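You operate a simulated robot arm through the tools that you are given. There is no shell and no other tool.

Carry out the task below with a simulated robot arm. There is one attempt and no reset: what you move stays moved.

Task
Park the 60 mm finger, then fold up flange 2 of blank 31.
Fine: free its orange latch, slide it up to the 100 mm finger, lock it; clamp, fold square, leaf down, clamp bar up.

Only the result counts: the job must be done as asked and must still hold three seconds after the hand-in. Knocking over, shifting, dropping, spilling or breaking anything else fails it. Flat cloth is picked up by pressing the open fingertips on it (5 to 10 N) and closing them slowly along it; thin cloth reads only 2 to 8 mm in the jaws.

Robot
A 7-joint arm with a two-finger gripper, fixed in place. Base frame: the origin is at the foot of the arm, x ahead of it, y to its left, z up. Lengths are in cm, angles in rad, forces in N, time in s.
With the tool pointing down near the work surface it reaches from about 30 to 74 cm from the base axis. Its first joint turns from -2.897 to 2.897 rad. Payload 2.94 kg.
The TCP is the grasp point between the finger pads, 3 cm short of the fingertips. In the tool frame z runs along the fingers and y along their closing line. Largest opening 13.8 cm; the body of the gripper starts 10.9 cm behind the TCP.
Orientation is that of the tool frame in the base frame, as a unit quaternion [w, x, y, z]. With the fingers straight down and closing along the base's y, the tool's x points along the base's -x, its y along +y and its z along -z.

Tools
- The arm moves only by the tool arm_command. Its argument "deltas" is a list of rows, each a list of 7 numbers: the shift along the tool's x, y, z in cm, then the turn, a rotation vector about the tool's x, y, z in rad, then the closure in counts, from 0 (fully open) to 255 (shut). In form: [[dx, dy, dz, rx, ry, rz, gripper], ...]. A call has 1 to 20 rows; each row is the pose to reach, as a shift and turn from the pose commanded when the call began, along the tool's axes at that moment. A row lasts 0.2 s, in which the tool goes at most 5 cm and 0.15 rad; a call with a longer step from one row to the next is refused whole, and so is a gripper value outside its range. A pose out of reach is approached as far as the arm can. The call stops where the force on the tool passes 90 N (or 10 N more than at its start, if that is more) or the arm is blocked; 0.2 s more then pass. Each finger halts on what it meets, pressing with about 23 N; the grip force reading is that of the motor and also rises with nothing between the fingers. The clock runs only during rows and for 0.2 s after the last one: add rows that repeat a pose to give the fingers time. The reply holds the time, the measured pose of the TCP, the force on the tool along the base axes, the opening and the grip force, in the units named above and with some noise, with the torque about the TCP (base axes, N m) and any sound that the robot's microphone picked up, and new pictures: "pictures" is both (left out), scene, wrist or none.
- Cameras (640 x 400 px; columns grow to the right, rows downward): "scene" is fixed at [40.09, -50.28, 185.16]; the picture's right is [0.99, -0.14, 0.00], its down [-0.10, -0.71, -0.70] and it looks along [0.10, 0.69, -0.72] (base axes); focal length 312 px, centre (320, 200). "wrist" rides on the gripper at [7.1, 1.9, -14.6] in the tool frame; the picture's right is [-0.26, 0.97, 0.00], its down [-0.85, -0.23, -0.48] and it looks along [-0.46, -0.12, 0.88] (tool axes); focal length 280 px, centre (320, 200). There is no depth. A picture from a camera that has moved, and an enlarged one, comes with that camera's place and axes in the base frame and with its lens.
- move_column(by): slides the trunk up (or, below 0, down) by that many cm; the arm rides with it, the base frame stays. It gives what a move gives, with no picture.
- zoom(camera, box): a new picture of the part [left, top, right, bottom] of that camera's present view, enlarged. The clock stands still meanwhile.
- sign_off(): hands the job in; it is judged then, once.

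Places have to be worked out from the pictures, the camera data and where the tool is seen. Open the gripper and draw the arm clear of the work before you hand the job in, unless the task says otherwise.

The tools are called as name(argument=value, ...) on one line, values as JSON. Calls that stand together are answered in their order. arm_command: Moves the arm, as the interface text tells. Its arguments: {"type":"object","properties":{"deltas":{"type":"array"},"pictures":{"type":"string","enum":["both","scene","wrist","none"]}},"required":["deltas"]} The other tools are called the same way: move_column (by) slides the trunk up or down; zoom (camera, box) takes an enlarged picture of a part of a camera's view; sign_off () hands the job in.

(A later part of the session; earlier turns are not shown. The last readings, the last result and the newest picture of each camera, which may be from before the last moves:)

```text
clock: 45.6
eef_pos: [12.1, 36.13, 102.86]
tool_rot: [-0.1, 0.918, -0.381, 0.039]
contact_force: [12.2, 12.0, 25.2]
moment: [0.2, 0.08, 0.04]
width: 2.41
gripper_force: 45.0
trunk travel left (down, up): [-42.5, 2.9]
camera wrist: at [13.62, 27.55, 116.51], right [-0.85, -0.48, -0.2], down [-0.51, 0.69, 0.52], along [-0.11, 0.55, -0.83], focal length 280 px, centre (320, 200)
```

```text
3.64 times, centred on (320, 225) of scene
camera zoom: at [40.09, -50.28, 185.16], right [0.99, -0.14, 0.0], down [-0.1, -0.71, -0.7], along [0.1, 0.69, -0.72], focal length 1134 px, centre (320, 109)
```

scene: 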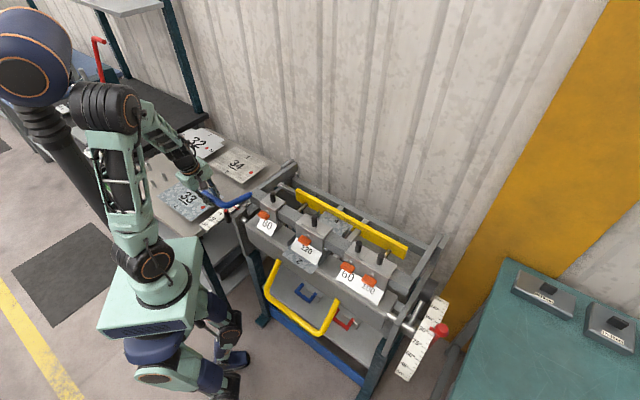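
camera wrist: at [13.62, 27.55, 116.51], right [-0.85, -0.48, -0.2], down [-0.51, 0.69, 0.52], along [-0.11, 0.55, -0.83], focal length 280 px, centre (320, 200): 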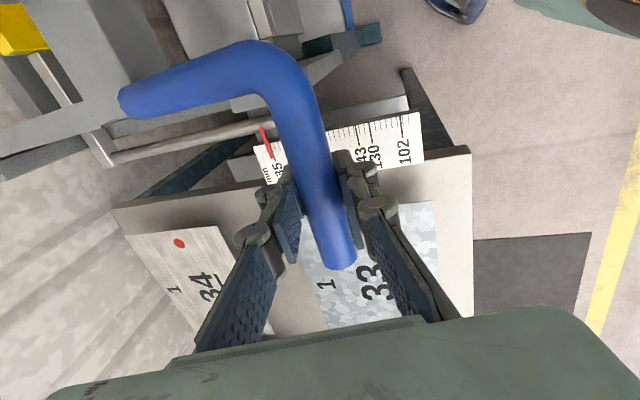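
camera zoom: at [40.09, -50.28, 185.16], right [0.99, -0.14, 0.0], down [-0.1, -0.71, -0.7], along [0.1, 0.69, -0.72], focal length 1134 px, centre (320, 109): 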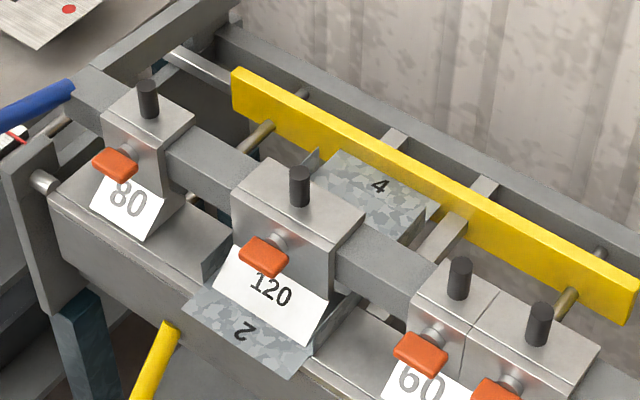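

Resistance appears (25 N upward) at z = 102.9, right where the noses should meet the bed. I press on a bit more, to see whether the clamp seats or clicks.

arm_command(deltas=[[0, 0.2, 0.4, 0, 0, 0, 255], [0, 0.3, 0.8, 0, 0, 0, 255], [0, 0.4, 1.2, 0, 0, 0, 255], [0, 0.4, 1.2, 0, 0, 0, 255]])

zoom(camera="scene", box=[240, 170, 400, 280])

```text
clock: 46.6
eef_pos: [12.17, 36.22, 101.47]
tool_rot: [-0.097, 0.918, -0.382, 0.039]
contact_force: [29.8, 26.3, -2.5]
moment: [-0.19, 0.44, -0.02]
width: 2.3
gripper_force: 41.8
trunk travel left (down, up): [-42.5, 2.9]
camera wrist: at [13.76, 27.78, 115.15], right [-0.85, -0.48, -0.2], down [-0.51, 0.69, 0.52], along [-0.11, 0.54, -0.83], focal length 280 px, centre (320, 200)
```

scene: 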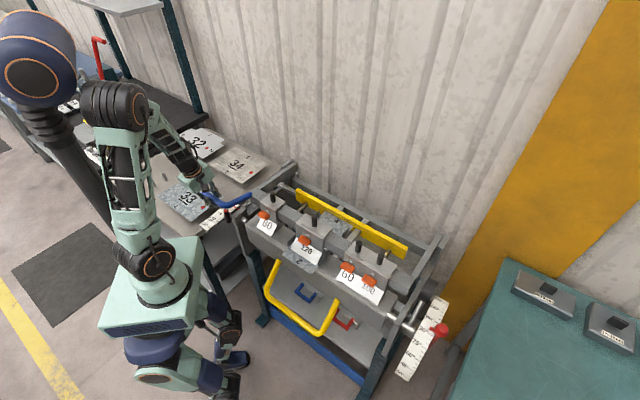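
wrist: 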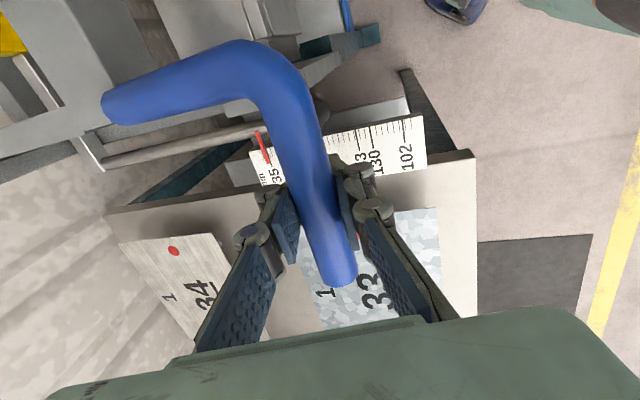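

```text
3.64 times, centred on (320, 225) of scene
camera zoom: at [40.09, -50.28, 185.16], right [0.99, -0.14, 0.0], down [-0.1, -0.71, -0.7], along [0.1, 0.69, -0.72], focal length 1134 px, centre (320, 109)
```

zoom: 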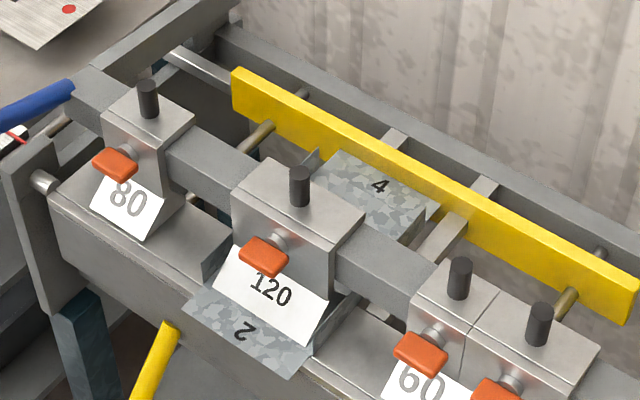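

The jaws slid down the rod about 1.3 cm while the bar itself no longer moved, so it is on its stop. I zoom in closer on the nose and blank to check that it is really seated.

zoom(camera="scene", box=[280, 215, 350, 275])

zoom(camera="scene", box=[330, 235, 400, 295])

```text
6.67 times, centred on (315, 245) of scene
camera zoom: at [40.09, -50.28, 185.16], right [0.99, -0.14, 0.0], down [-0.1, -0.71, -0.7], along [0.1, 0.69, -0.72], focal length 2079 px, centre (353, -100)
```

zoom: 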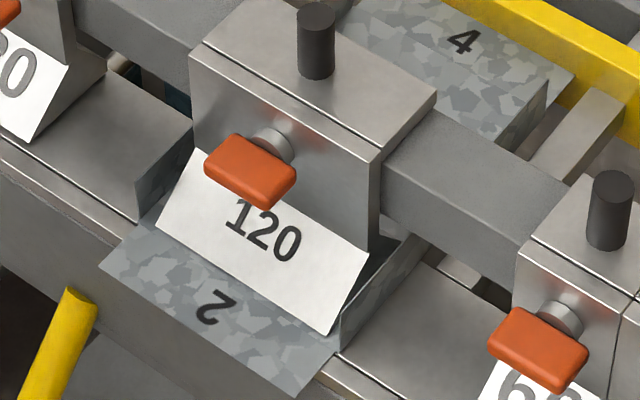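

```text
6.67 times, centred on (365, 265) of scene
camera zoom: at [40.09, -50.28, 185.16], right [0.99, -0.14, 0.0], down [-0.1, -0.71, -0.7], along [0.1, 0.69, -0.72], focal length 2079 px, centre (20, -233)
```

zoom: 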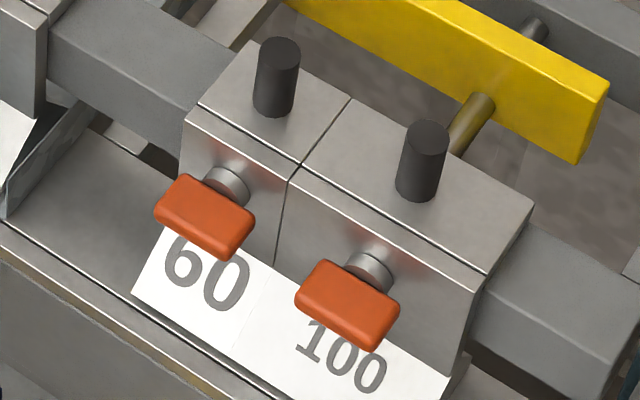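

The 120 nose sits on the blank between its side flanges. I open the jaws on the spot and see whether the lever stays down.

arm_command(deltas=[[0, 0, 0, 0, 0, 0, 200], [0, 0, 0, 0, 0, 0, 180], [0, 0, 0, 0, 0, 0, 150], [0, 0, 0, 0, 0, 0, 150]])

zoom(camera="scene", box=[280, 215, 350, 275])

```text
clock: 47.6
eef_pos: [11.78, 35.68, 101.4]
tool_rot: [-0.096, 0.919, -0.38, 0.041]
contact_force: [0.5, 0.7, 0.2]
moment: [-0.01, 0.01, -0.01]
width: 5.67
gripper_force: 0.1
trunk travel left (down, up): [-42.5, 2.9]
camera wrist: at [13.35, 27.26, 115.19], right [-0.85, -0.48, -0.2], down [-0.51, 0.69, 0.51], along [-0.11, 0.54, -0.84], focal length 280 px, centre (320, 200)
```

scene: 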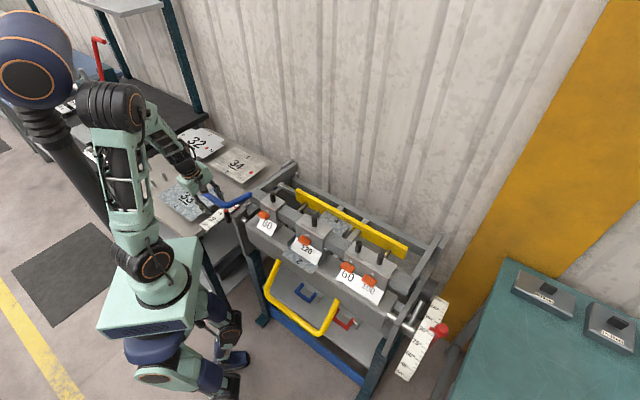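
wrist: 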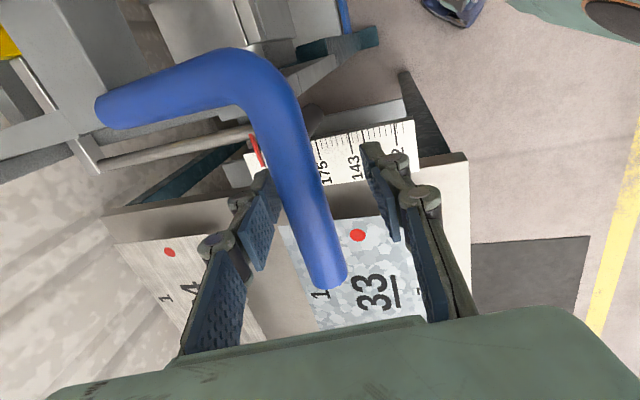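

```text
6.67 times, centred on (315, 245) of scene
camera zoom: at [40.09, -50.28, 185.16], right [0.99, -0.14, 0.0], down [-0.1, -0.71, -0.7], along [0.1, 0.69, -0.72], focal length 2079 px, centre (353, -100)
```

zoom: 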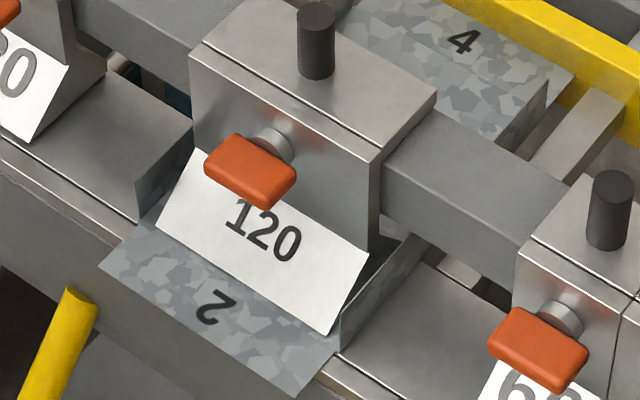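

The lever stays down by itself. To be sure the clamp is firmly seated I'll press the rod from above with the closed fingers, so I back off over it and shut the jaws first.

arm_command(deltas=[[0, -0.3, -3, 0, 0, 0, 150], [0, -0.5, -6, 0, 0, 0, 150], [0, -0.82, -8.5, 0, 0, 0, 150], [0, -0.82, -8.5, 0, 0, 0, 200], [0, -0.82, -8.5, 0, 0, 0, 255], [0, -0.82, -8.5, 0, 0, 0, 255]])

zoom(camera="wrist", box=[200, 40, 440, 340])

```text
clock: 49.0
eef_pos: [11.13, 35.3, 109.9]
tool_rot: [-0.092, 0.919, -0.381, 0.039]
contact_force: [-1.4, -0.4, 0.8]
moment: [-0.02, 0.0, 0.02]
width: 0.0
gripper_force: 22.6
trunk travel left (down, up): [-42.5, 2.9]
camera wrist: at [12.76, 26.87, 123.7], right [-0.85, -0.48, -0.19], down [-0.51, 0.69, 0.51], along [-0.11, 0.53, -0.84], focal length 280 px, centre (320, 200)
```

scene: 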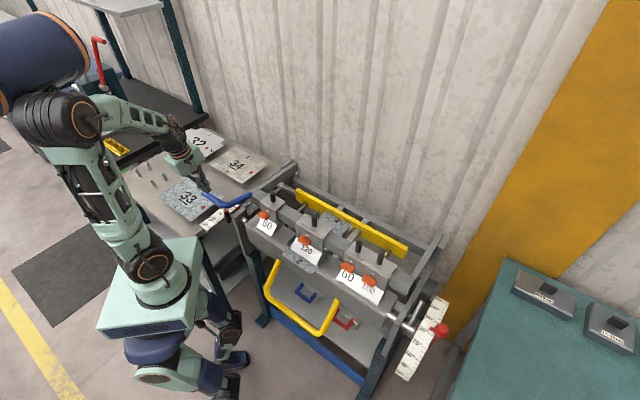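
wrist: 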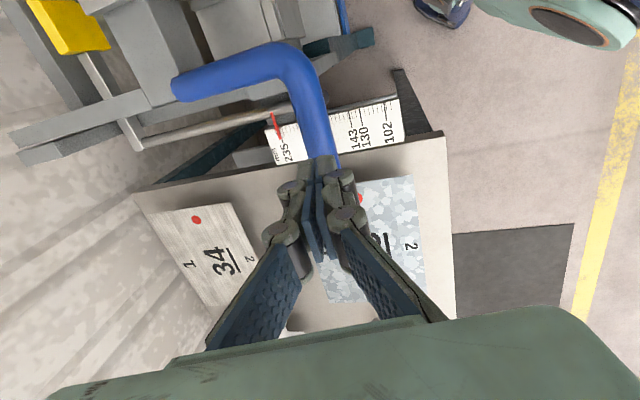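

```text
1.33 times, centred on (320, 190) of wrist
camera zoom: at [12.76, 26.87, 123.7], right [-0.85, -0.48, -0.19], down [-0.51, 0.69, 0.51], along [-0.11, 0.53, -0.84], focal length 374 px, centre (320, 213)
```

zoom: 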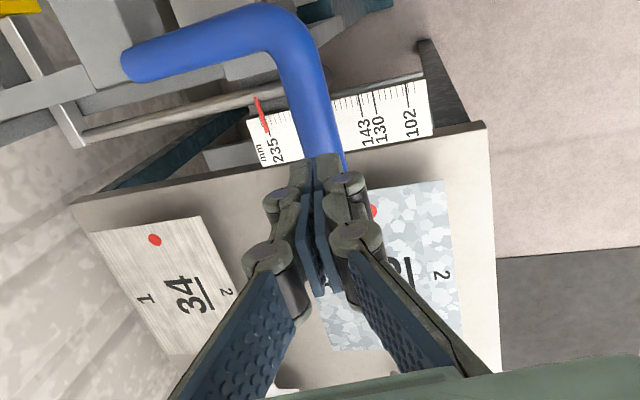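

The closed tips are right over the rod, about 3 cm from contact. I lower them and press in small steps.

arm_command(deltas=[[0, 0.1, 1.5, 0, 0, 0, 255], [0, 0.1, 2.8, 0, 0, 0, 255], [0, 0.1, 3.2, 0, 0, 0, 255], [0, 0.1, 3.6, 0, 0, 0, 255], [0, 0.1, 4.0, 0, 0, 0, 255]])

```text
clock: 50.2
eef_pos: [11.06, 35.38, 106.52]
tool_rot: [-0.101, 0.919, -0.38, 0.041]
contact_force: [-18.3, -14.3, 65.3]
moment: [-0.56, -0.48, -0.19]
width: 0.63
gripper_force: 23.3
trunk travel left (down, up): [-42.5, 2.9]
camera wrist: at [12.71, 26.8, 120.16], right [-0.85, -0.48, -0.21], down [-0.52, 0.68, 0.52], along [-0.11, 0.55, -0.83], focal length 280 px, centre (320, 200)
```

scene: 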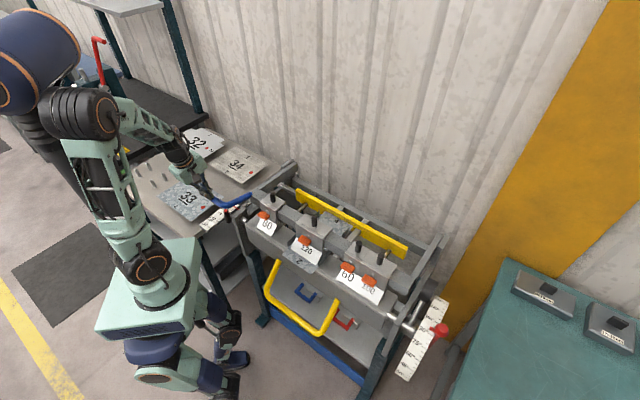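
wrist: 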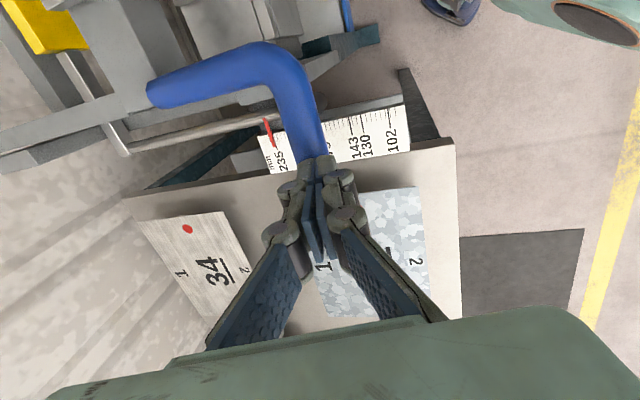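

65 N produced no further movement, so the clamp is hard on its stop. I back off, straighten the hand and go up before heading for the leaf handle.

arm_command(deltas=[[0, 0, -4, 0, 0, 0, 255], [0, 0, -8, 0, 0, 0, 255], [0, 0, -12, -0.1, 0, 0, 255], [0, 0, -16, -0.2, 0, 0, 200], [0, 0, -16, -0.2, 0, 0, 150]])

zoom(camera="scene", box=[230, 170, 470, 390])

```text
clock: 51.4
eef_pos: [9.42, 33.08, 120.92]
tool_rot: [0.006, 0.923, -0.385, -0.001]
contact_force: [-0.2, 0.7, -1.7]
moment: [0.01, -0.01, -0.01]
width: 5.68
gripper_force: 0.2
trunk travel left (down, up): [-42.5, 2.9]
camera wrist: at [13.15, 26.82, 135.5], right [-0.87, -0.49, 0.01], down [-0.43, 0.77, 0.47], along [-0.24, 0.41, -0.88], focal length 280 px, centre (320, 200)
```

scene: 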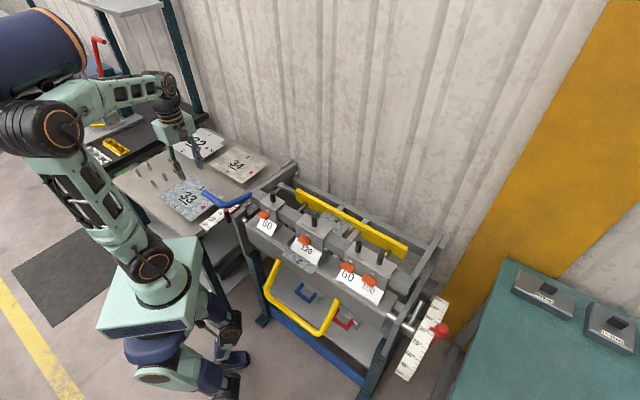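
wrist: 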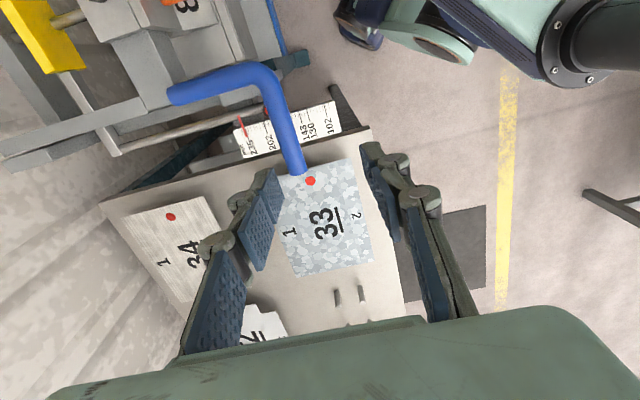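

```text
1.82 times, centred on (350, 280) of scene
camera zoom: at [40.09, -50.28, 185.16], right [0.99, -0.14, 0.0], down [-0.1, -0.71, -0.7], along [0.1, 0.69, -0.72], focal length 567 px, centre (266, 54)
```

zoom: 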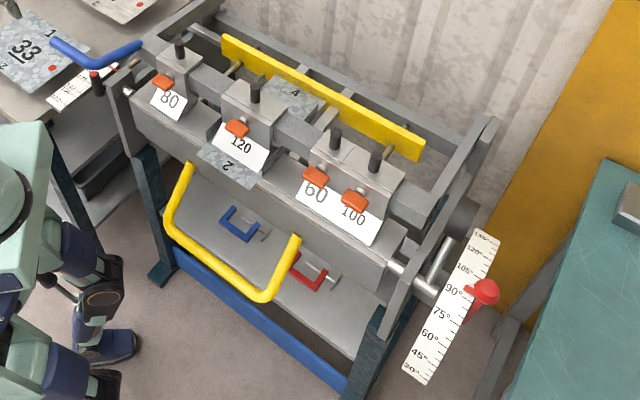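

The lever remains down and the fingers seated. I now swing the hand round 180° (to keep the wrist in its comfortable range) while moving across in front of the machine, well above it.

arm_command(deltas=[[1, -1, -1, 0, 0, 0.143, 150], [2.5, -2, -2, 0, 0, 0.286, 150], [4.5, -3, -3, 0, 0, 0.429, 150], [6.5, -4, -4, 0, 0, 0.571, 150], [8.5, -5, -5, 0, 0, 0.714, 150], [10.5, -6, -6, 0, 0, 0.857, 150], [12.5, -7, -6, 0, 0, 1.0, 150], [14.5, -8, -6, 0, 0, 1.143, 150], [16.5, -8, -6, 0, 0, 1.286, 150], [18.5, -8, -6, 0, 0, 1.429, 150], [20, -8, -6, 0, 0, 1.571, 150]], pictures="scene")

```text
clock: 53.8
eef_pos: [29.09, 24.49, 127.54]
tool_rot: [0.002, -0.379, 0.925, 0.0]
contact_force: [0.1, 1.1, 0.1]
moment: [0.0, 0.0, -0.01]
width: 5.68
gripper_force: 0.0
trunk travel left (down, up): [-42.5, 2.9]
```

scene: 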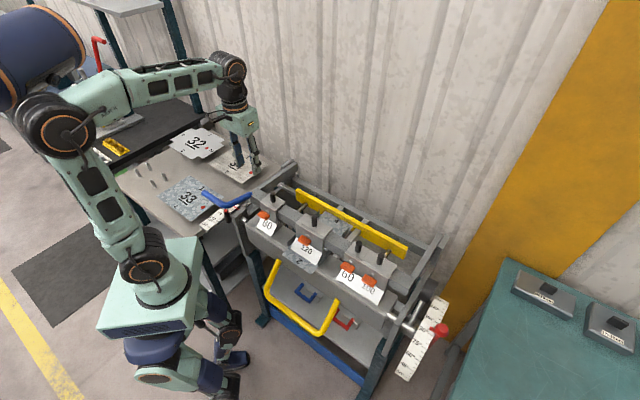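

Halfway round. I continue to the spot above the right part of the leaf handle (e ≈ 30, n ≈ 32).

arm_command(deltas=[[0, -2.5, 0, 0, 0, 0.143, 150], [0, -5, 0, 0, 0, 0.286, 150], [0.5, -7.5, 1, 0, 0, 0.429, 150], [1, -10, 2, 0, 0, 0.571, 150], [1.5, -12.5, 3, 0, 0, 0.714, 150], [2, -15, 4, 0, 0, 0.857, 150], [3, -17.5, 5, 0, 0, 1.0, 150], [4, -20, 6, 0, 0, 1.143, 150], [5, -22.5, 7, 0, 0, 1.286, 150], [5.9, -25, 7, 0, 0, 1.429, 150], [5.9, -26.75, 7, 0, 0, 1.571, 150]])

```text
clock: 56.2
eef_pos: [43.75, 1.63, 120.79]
tool_rot: [0.003, 0.385, 0.923, 0.004]
contact_force: [0.2, 0.1, -0.1]
moment: [0.02, -0.01, -0.02]
width: 5.71
gripper_force: 0.0
trunk travel left (down, up): [-42.5, 2.9]
camera wrist: at [40.01, 7.95, 135.24], right [0.87, 0.49, 0.01], down [0.43, -0.77, 0.48], along [0.24, -0.41, -0.88], focal length 280 px, centre (320, 200)
```

scene: 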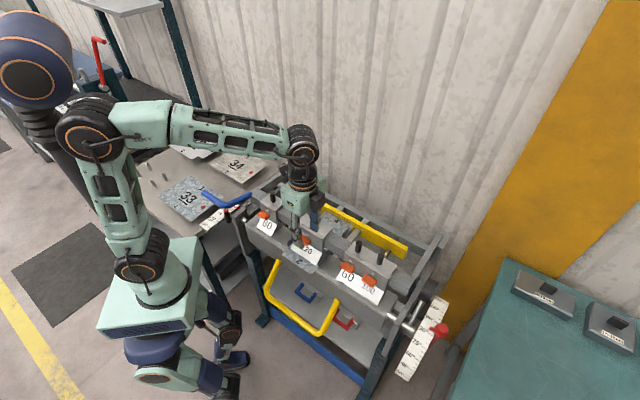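
wrist: 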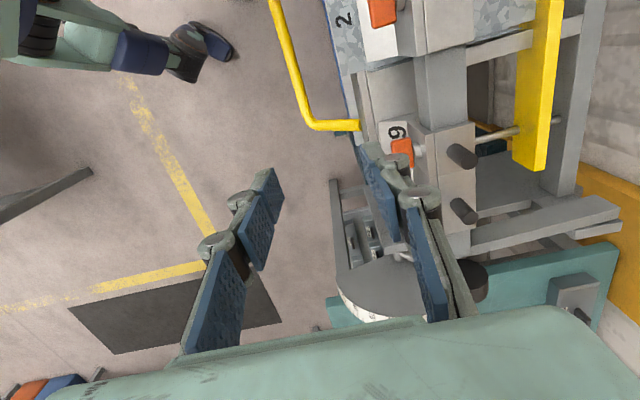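

The handle's grip rod lies at about n = 28.2, z = 69.5, with its right corner at e = 36.6. I move over it (e ≈ 31.5, n ≈ 28) and then lower the trunk so the whole swing of the leaf stays in reach.

arm_command(deltas=[[-1, -2, 0, 0, 0, 0, 150], [-1.7, -4, 0, 0, 0, 0, 150], [-1.7, -4, 0, 0, 0, 0, 150]], pictures="none")

move_column(by=-25)

zoom(camera="wrist", box=[0, 0, 640, 400])

zoom(camera="scene", box=[200, 150, 480, 390])

```text
clock: 57.0
eef_pos: [42.2, -2.33, 120.63]
tool_rot: [0.003, 0.382, 0.924, 0.004]
contact_force: [-1.0, -0.3, 0.7]
moment: [-0.01, 0.0, 0.0]
width: 5.72
gripper_force: 0.1
trunk travel left (down, up): [-42.5, 2.9]
```

```text
clock: 59.6
eef_pos: [42.18, -2.23, 95.67]
tool_rot: [0.002, 0.382, 0.924, 0.004]
contact_force: [0.3, 0.2, 0.8]
moment: [-0.02, 0.03, 0.01]
width: 5.68
gripper_force: 0.0
trunk travel left (down, up): [-17.5, 27.9]
```

```text
1.00 times, centred on (320, 200) of wrist (not enlarged: the box is as wide or as high as the picture)
camera zoom: at [38.43, 4.03, 110.13], right [0.87, 0.5, 0.01], down [0.43, -0.77, 0.48], along [0.24, -0.41, -0.88], focal length 280 px, centre (320, 200)
```

zoom: 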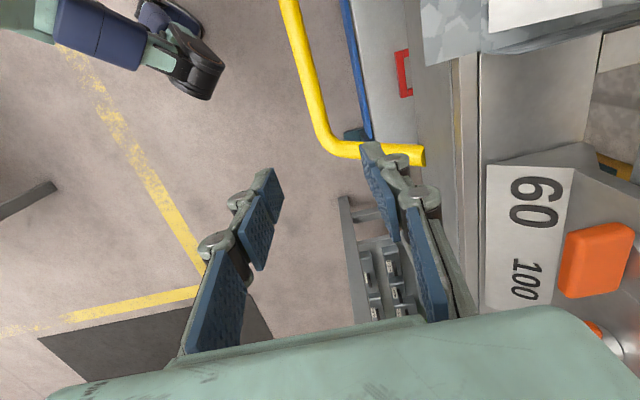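

```text
1.67 times, centred on (340, 270) of scene
camera zoom: at [40.09, -50.28, 185.16], right [0.99, -0.14, 0.0], down [-0.1, -0.71, -0.7], along [0.1, 0.69, -0.72], focal length 520 px, centre (287, 83)
```

zoom: 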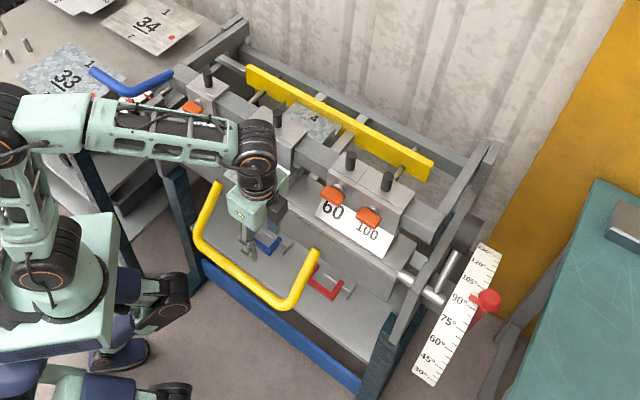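

The rod is right below the jaws. I descend 18 cm straight down, then check the alignment.

arm_command(deltas=[[0, -0.2, 4, 0, 0, 0, 150], [0, -0.35, 8, 0, 0, 0, 150], [0, -0.35, 12, 0, 0, 0, 150], [0, -0.35, 15.5, 0, 0, 0, 150], [0, -0.35, 18, 0, 0, 0, 150], [0, -0.35, 18, 0, 0, 0, 150]])

zoom(camera="scene", box=[240, 230, 380, 350])

```text
clock: 61.0
eef_pos: [42.12, -2.45, 77.57]
tool_rot: [0.003, 0.382, 0.924, 0.004]
contact_force: [-0.6, 0.6, -0.9]
moment: [0.01, -0.01, -0.03]
width: 5.69
gripper_force: 0.0
trunk travel left (down, up): [-17.5, 27.9]
camera wrist: at [38.26, 3.82, 92.06], right [0.87, 0.5, 0.01], down [0.43, -0.77, 0.48], along [0.24, -0.41, -0.88], focal length 280 px, centre (320, 200)
```

scene: 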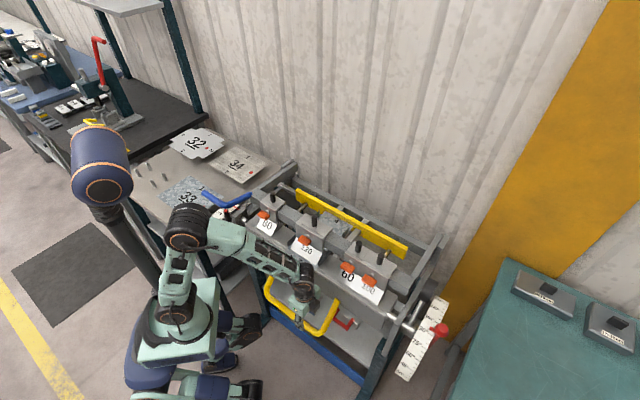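
wrist: 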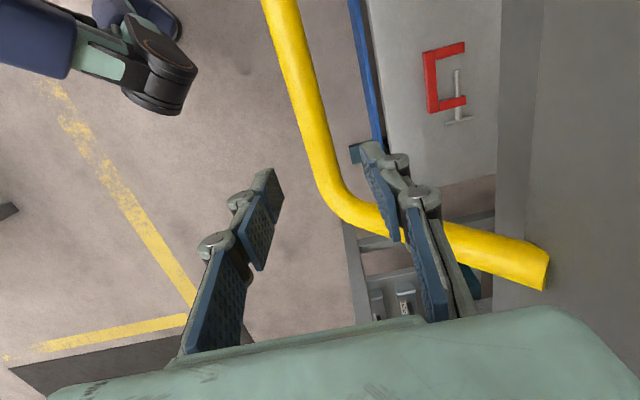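

```text
3.33 times, centred on (310, 290) of scene
camera zoom: at [40.09, -50.28, 185.16], right [0.99, -0.14, 0.0], down [-0.1, -0.71, -0.7], along [0.1, 0.69, -0.72], focal length 1039 px, centre (353, -100)
```

zoom: 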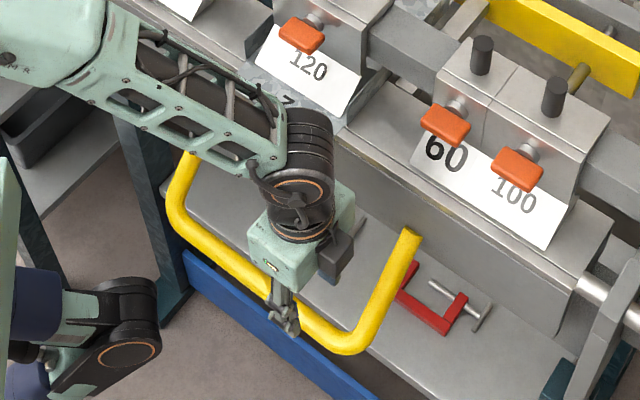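

The rod passes within 0.6 cm of the jaw centre. I shift by that, descend 8 cm and close on it.

arm_command(deltas=[[0, -0.6, 2.5, 0, 0, 0, 150], [0, -0.6, 5.5, 0, 0, 0, 150], [0, -0.6, 8, 0, 0, 0, 150], [0, -0.6, 8, 0, 0, 0, 190], [0, -0.6, 8, 0, 0, 0, 220], [0, -0.6, 8, 0, 0, 0, 245], [0, -0.6, 8, 0, 0, 0, 245]])

zoom(camera="scene", box=[240, 230, 380, 350])

```text
clock: 62.6
eef_pos: [41.94, -2.92, 69.54]
tool_rot: [0.004, 0.383, 0.924, 0.004]
contact_force: [4.6, 4.4, 7.4]
moment: [-0.04, 0.03, 0.05]
width: 2.2
gripper_force: 45.4
trunk travel left (down, up): [-17.5, 27.9]
camera wrist: at [38.1, 3.39, 83.96], right [0.87, 0.5, 0.01], down [0.43, -0.77, 0.48], along [0.24, -0.41, -0.88], focal length 280 px, centre (320, 200)
```

scene: 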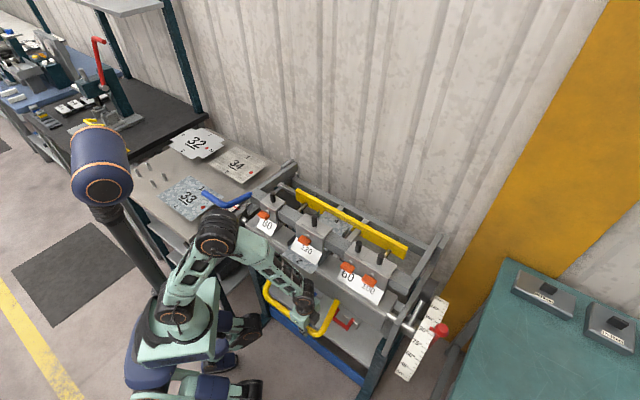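
wrist: 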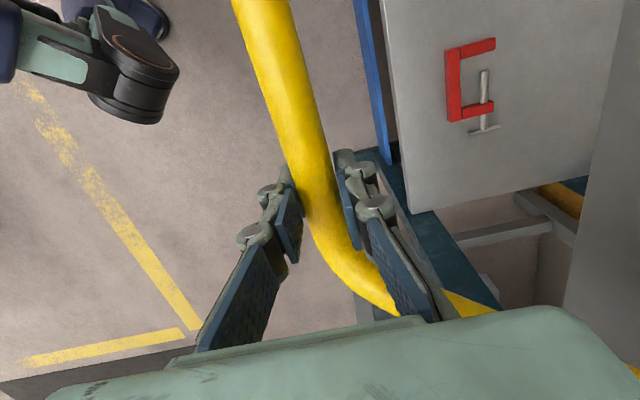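

```text
3.33 times, centred on (310, 290) of scene
camera zoom: at [40.09, -50.28, 185.16], right [0.99, -0.14, 0.0], down [-0.1, -0.71, -0.7], along [0.1, 0.69, -0.72], focal length 1039 px, centre (353, -100)
```

zoom: 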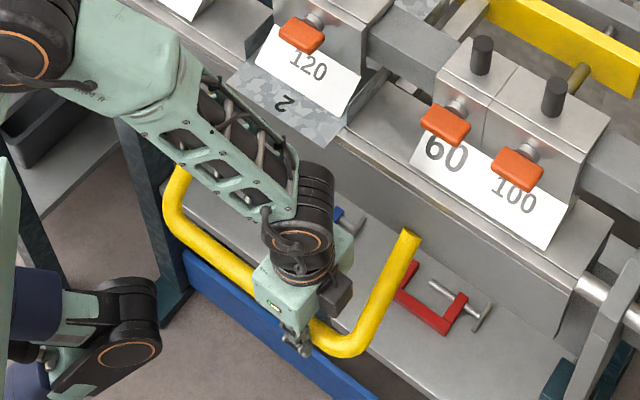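

Gripped at 2.2 cm. The hinge seems to be near n = 40.4, z = 89, so the first motion should be toward the robot and up. I try 2 cm and read the force.

arm_command(deltas=[[0, -0.6, -0.4, 0, 0, 0, 250], [0, -1.2, -0.75, 0, 0, 0, 250], [0, -1.7, -1.1, 0, 0, 0, 250], [0, -1.7, -1.1, 0, 0, 0, 250]])

zoom(camera="scene", box=[240, 230, 380, 350])

```text
clock: 63.6
eef_pos: [40.65, -4.25, 70.62]
tool_rot: [0.003, 0.384, 0.923, 0.003]
contact_force: [8.7, -3.4, 2.4]
moment: [-0.4, -0.08, 0.0]
width: 2.33
gripper_force: 45.4
trunk travel left (down, up): [-17.5, 27.9]
camera wrist: at [36.83, 2.12, 85.07], right [0.87, 0.5, 0.01], down [0.43, -0.77, 0.48], along [0.24, -0.41, -0.88], focal length 280 px, centre (320, 200)
```

scene: 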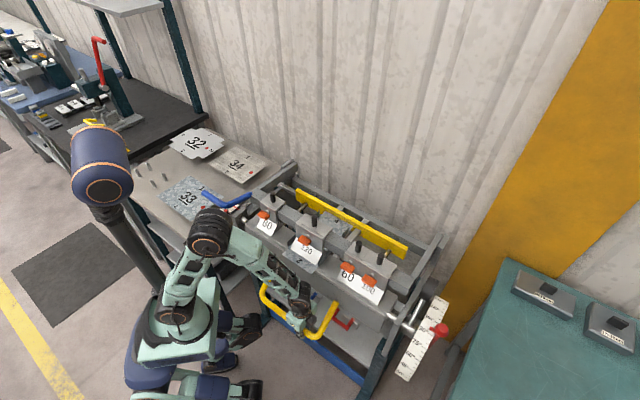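
wrist: 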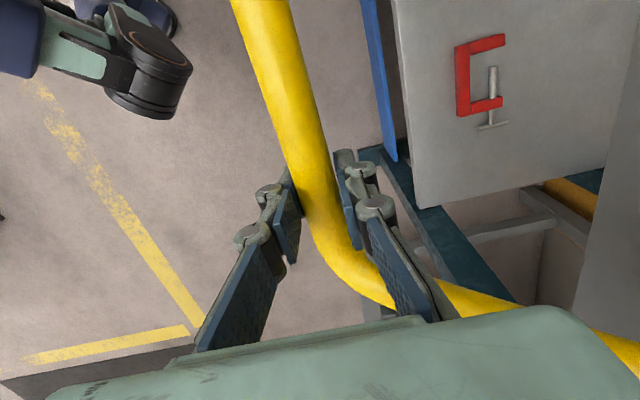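

```text
3.33 times, centred on (310, 290) of scene
camera zoom: at [40.09, -50.28, 185.16], right [0.99, -0.14, 0.0], down [-0.1, -0.71, -0.7], along [0.1, 0.69, -0.72], focal length 1039 px, centre (353, -100)
```

zoom: 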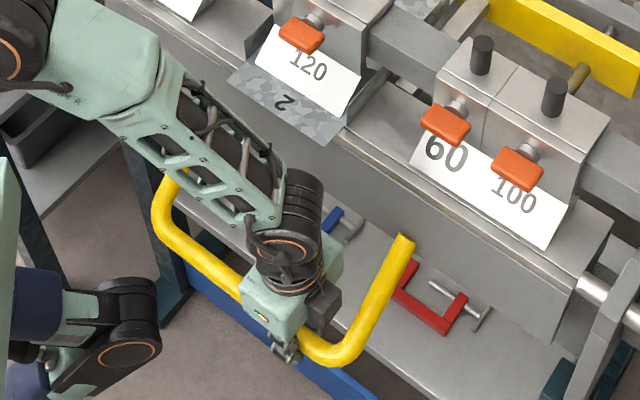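

The leaf follows smoothly. I continue along the arc for about 30°, slowly tilting the hand so that its closing line turns with the direction of pull.

arm_command(deltas=[[0, -1.0, -0.85, -0.02, 0, 0, 250], [0, -1.96, -1.75, -0.04, 0, 0, 250], [0, -2.8, -2.65, -0.07, 0, 0, 250], [0, -3.6, -3.58, -0.1, 0, 0, 250], [0, -4.35, -4.56, -0.13, 0, 0, 250], [0, -5.05, -5.57, -0.16, 0, 0, 250], [0, -5.69, -6.62, -0.19, 0, 0, 250], [0, -6.28, -7.7, -0.22, 0, 0, 250], [0, -6.28, -7.7, -0.22, 0, 0, 250]])

zoom(camera="scene", box=[220, 200, 380, 350])

```text
clock: 65.6
eef_pos: [35.92, -8.53, 78.25]
tool_rot: [0.044, 0.381, 0.918, 0.105]
contact_force: [-3.6, -6.6, -6.2]
moment: [0.38, 0.48, 0.11]
width: 2.27
gripper_force: 45.0
trunk travel left (down, up): [-17.5, 27.9]
camera wrist: at [29.81, -4.53, 92.88], right [0.85, 0.48, 0.22], down [0.37, -0.84, 0.41], along [0.38, -0.27, -0.89], focal length 280 px, centre (320, 200)
```

scene: 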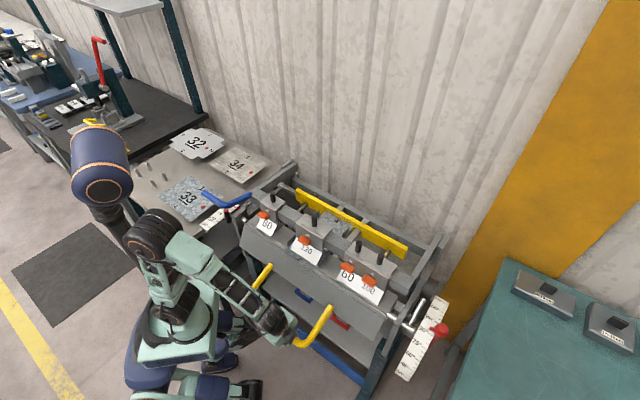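
wrist: 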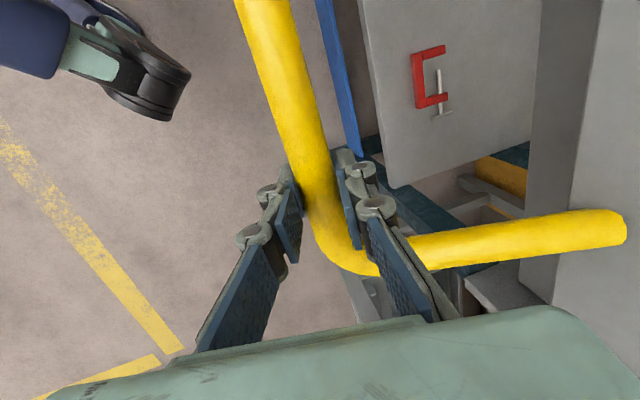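

```text
2.67 times, centred on (300, 275) of scene
camera zoom: at [40.09, -50.28, 185.16], right [0.99, -0.14, 0.0], down [-0.1, -0.71, -0.7], along [0.1, 0.69, -0.72], focal length 831 px, centre (373, 0)
```

zoom: 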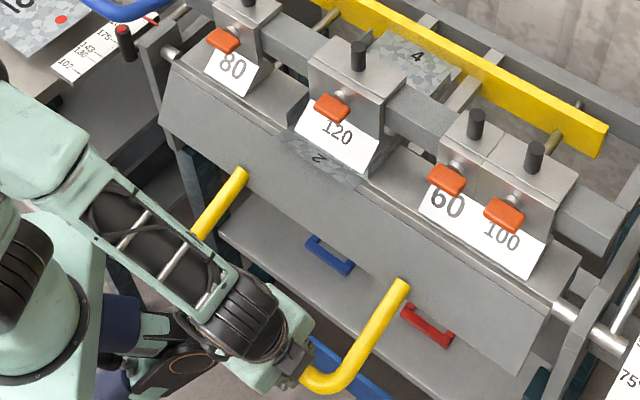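

About 30° folded with light forces (under 10 N), and the measured points fit the assumed hinge. I continue to roughly 45°, adding hand tilt.

arm_command(deltas=[[0, -0.27, -1.24, -0.05, 0, 0, 255], [0, -0.48, -2.45, -0.1, 0, 0, 255], [0, -0.62, -3.68, -0.15, 0, 0, 255], [0, -0.72, -4.91, -0.2, 0, 0, 255], [0, -0.73, -6.15, -0.25, 0, 0, 255], [0, -0.73, -6.15, -0.25, 0, 0, 255]])

zoom(camera="scene", box=[220, 200, 380, 350])

```text
clock: 67.0
eef_pos: [33.99, -10.38, 83.86]
tool_rot: [0.09, 0.371, 0.899, 0.216]
contact_force: [-46.2, -37.9, -20.3]
moment: [-0.3, 0.8, -0.1]
width: 2.26
gripper_force: 44.5
trunk travel left (down, up): [-17.5, 27.9]
camera wrist: at [25.47, -8.81, 97.65], right [0.79, 0.43, 0.44], down [0.3, -0.9, 0.32], along [0.53, -0.12, -0.84], focal length 280 px, centre (320, 200)
```

scene: 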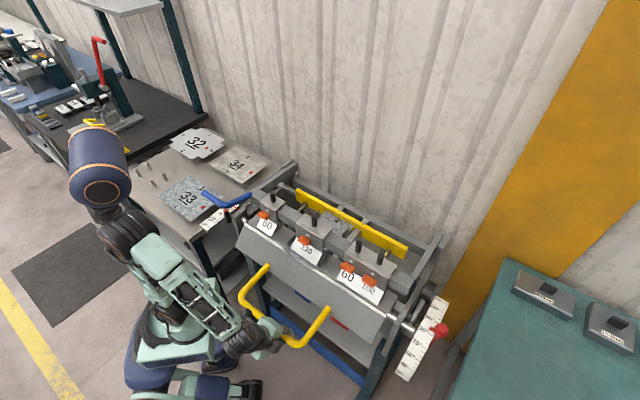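
wrist: 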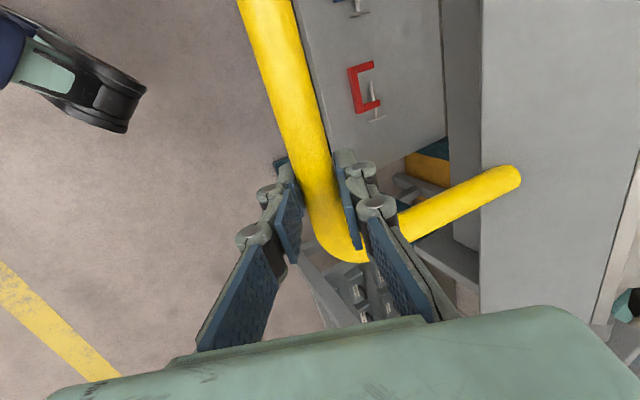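

```text
2.67 times, centred on (300, 275) of scene
camera zoom: at [40.09, -50.28, 185.16], right [0.99, -0.14, 0.0], down [-0.1, -0.71, -0.7], along [0.1, 0.69, -0.72], focal length 831 px, centre (373, 0)
```

zoom: 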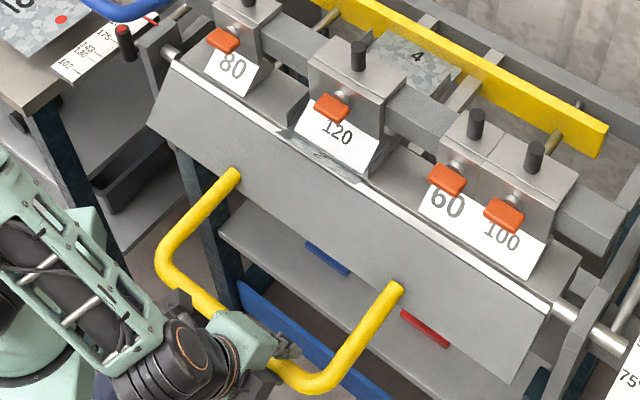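

The pull jumped to 60 N radially: my arc is too tight there, so the true hinge is slightly farther and higher (about n = 41.5, z = 91.7, radius 26). I relax outward and continue on the corrected arc in small steps.

arm_command(deltas=[[0, -0.5, -0.27, 0, 0, 0, 255], [0, -0.51, -1.21, 0, 0, 0, 255], [0, -0.2, -2.54, 0, 0, 0, 255], [0, -0.2, -2.54, 0, 0, 0, 255]])

zoom(camera="scene", box=[220, 200, 380, 350])

```text
clock: 68.0
eef_pos: [33.54, -10.85, 86.31]
tool_rot: [0.092, 0.369, 0.898, 0.22]
contact_force: [-8.6, -4.8, -1.6]
moment: [0.47, 0.63, 0.52]
width: 2.29
gripper_force: 44.9
trunk travel left (down, up): [-17.5, 27.9]
camera wrist: at [24.9, -9.39, 100.05], right [0.79, 0.42, 0.45], down [0.3, -0.9, 0.32], along [0.54, -0.12, -0.84], focal length 280 px, centre (320, 200)
```

scene: 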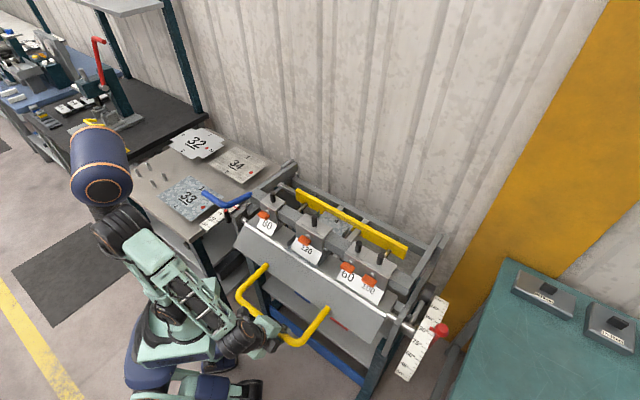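
wrist: 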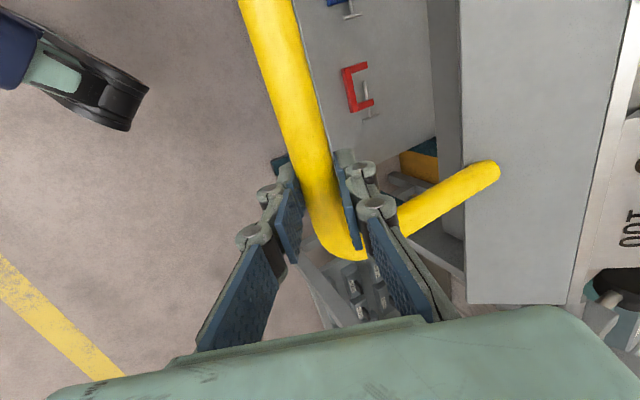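

```text
2.67 times, centred on (300, 275) of scene
camera zoom: at [40.09, -50.28, 185.16], right [0.99, -0.14, 0.0], down [-0.1, -0.71, -0.7], along [0.1, 0.69, -0.72], focal length 831 px, centre (373, 0)
```

zoom: 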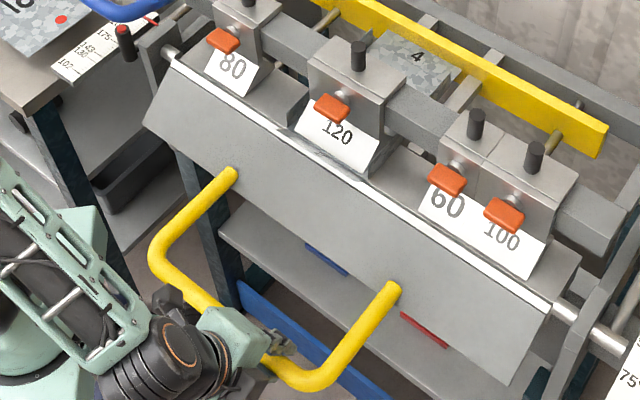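

Forces dropped to under 10 N on the corrected arc. I continue to about 58°.

arm_command(deltas=[[0, 0.39, -1.32, -0.03, 0, 0, 255], [0, 0.84, -2.6, -0.06, 0, 0, 255], [0, 1.37, -3.86, -0.09, 0, 0, 255], [0, 1.95, -5.1, -0.12, 0, 0, 255], [0, 1.95, -5.1, -0.12, 0, 0, 255]])

zoom(camera="scene", box=[220, 200, 380, 350])

```text
clock: 69.2
eef_pos: [33.08, -11.48, 91.54]
tool_rot: [0.11, 0.367, 0.882, 0.273]
contact_force: [-2.5, -3.2, -1.4]
moment: [-0.18, -0.02, 0.19]
width: 2.27
gripper_force: 45.3
trunk travel left (down, up): [-17.5, 27.9]
camera wrist: at [23.37, -11.08, 104.65], right [0.75, 0.37, 0.54], down [0.28, -0.93, 0.26], along [0.6, -0.05, -0.8], focal length 280 px, centre (320, 200)
```

scene: 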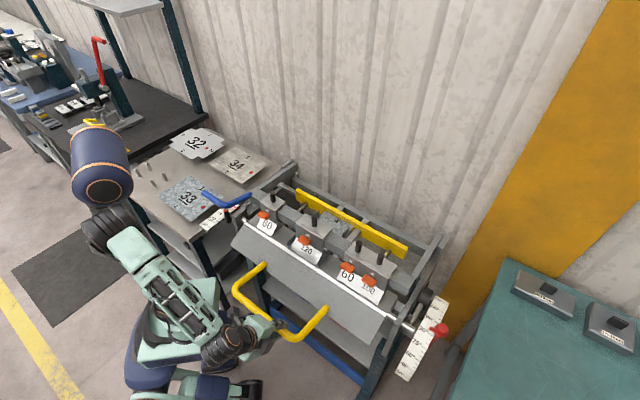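
wrist: 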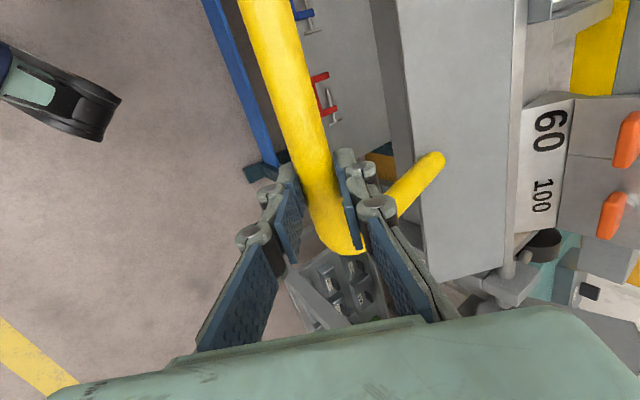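

```text
2.67 times, centred on (300, 275) of scene
camera zoom: at [40.09, -50.28, 185.16], right [0.99, -0.14, 0.0], down [-0.1, -0.71, -0.7], along [0.1, 0.69, -0.72], focal length 831 px, centre (373, 0)
```

zoom: 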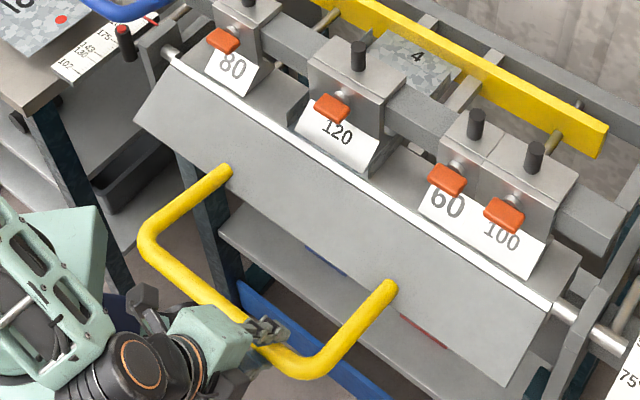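

Still on the arc with only a few newtons. I continue another 15°.

arm_command(deltas=[[0, 0.79, -1.12, -0.03, 0, 0, 255], [0, 1.63, -2.19, -0.06, 0, 0, 255], [0, 2.53, -3.21, -0.09, 0, 0, 255], [0, 3.49, -4.2, -0.12, 0, 0, 255], [0, 4.49, -5.11, -0.15, 0, 0, 255], [0, 4.49, -5.11, -0.15, 0, 0, 255]])

zoom(camera="scene", box=[220, 200, 380, 350])

zoom(camera="scene", box=[360, 250, 470, 390])

```text
clock: 70.6
eef_pos: [33.5, -11.0, 96.94]
tool_rot: [0.116, 0.365, 0.859, 0.339]
contact_force: [-18.1, -6.9, 2.0]
moment: [-0.24, 0.24, 1.47]
width: 2.33
gripper_force: 44.4
trunk travel left (down, up): [-17.5, 27.9]
camera wrist: at [22.95, -12.3, 109.29], right [0.72, 0.3, 0.63], down [0.26, -0.95, 0.16], along [0.65, 0.05, -0.76], focal length 280 px, centre (320, 200)
```

scene: 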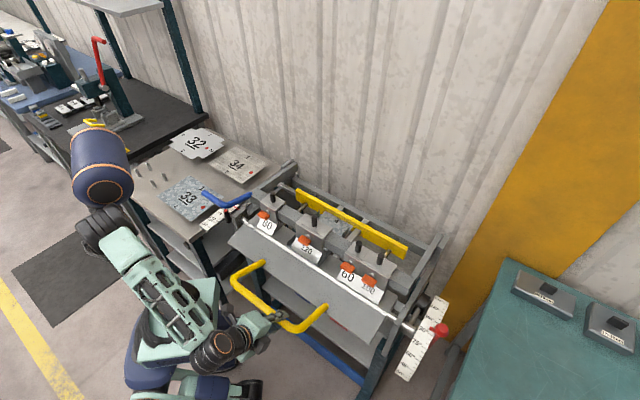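
wrist: 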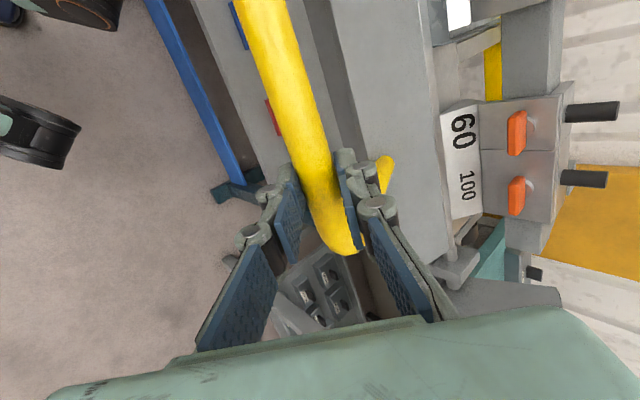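

```text
2.67 times, centred on (300, 275) of scene
camera zoom: at [40.09, -50.28, 185.16], right [0.99, -0.14, 0.0], down [-0.1, -0.71, -0.7], along [0.1, 0.69, -0.72], focal length 831 px, centre (373, 0)
```

zoom: 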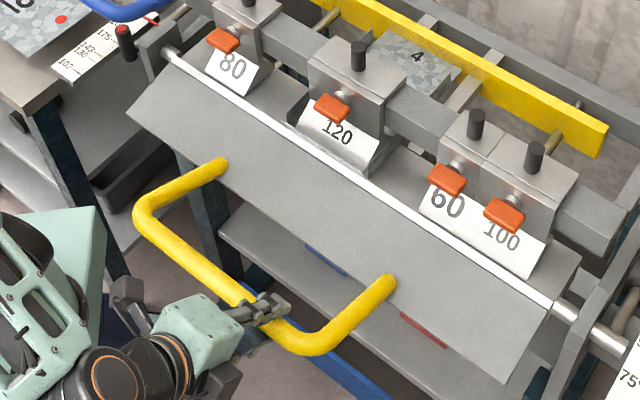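

```text
2.86 times, centred on (415, 320) of scene
camera zoom: at [40.09, -50.28, 185.16], right [0.99, -0.14, 0.0], down [-0.1, -0.71, -0.7], along [0.1, 0.69, -0.72], focal length 891 px, centre (49, -143)
```

zoom: 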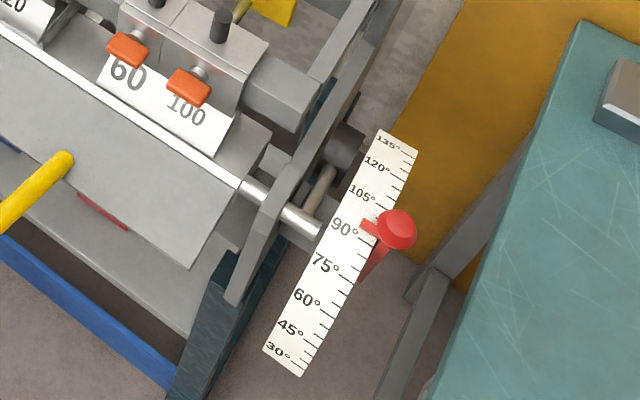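

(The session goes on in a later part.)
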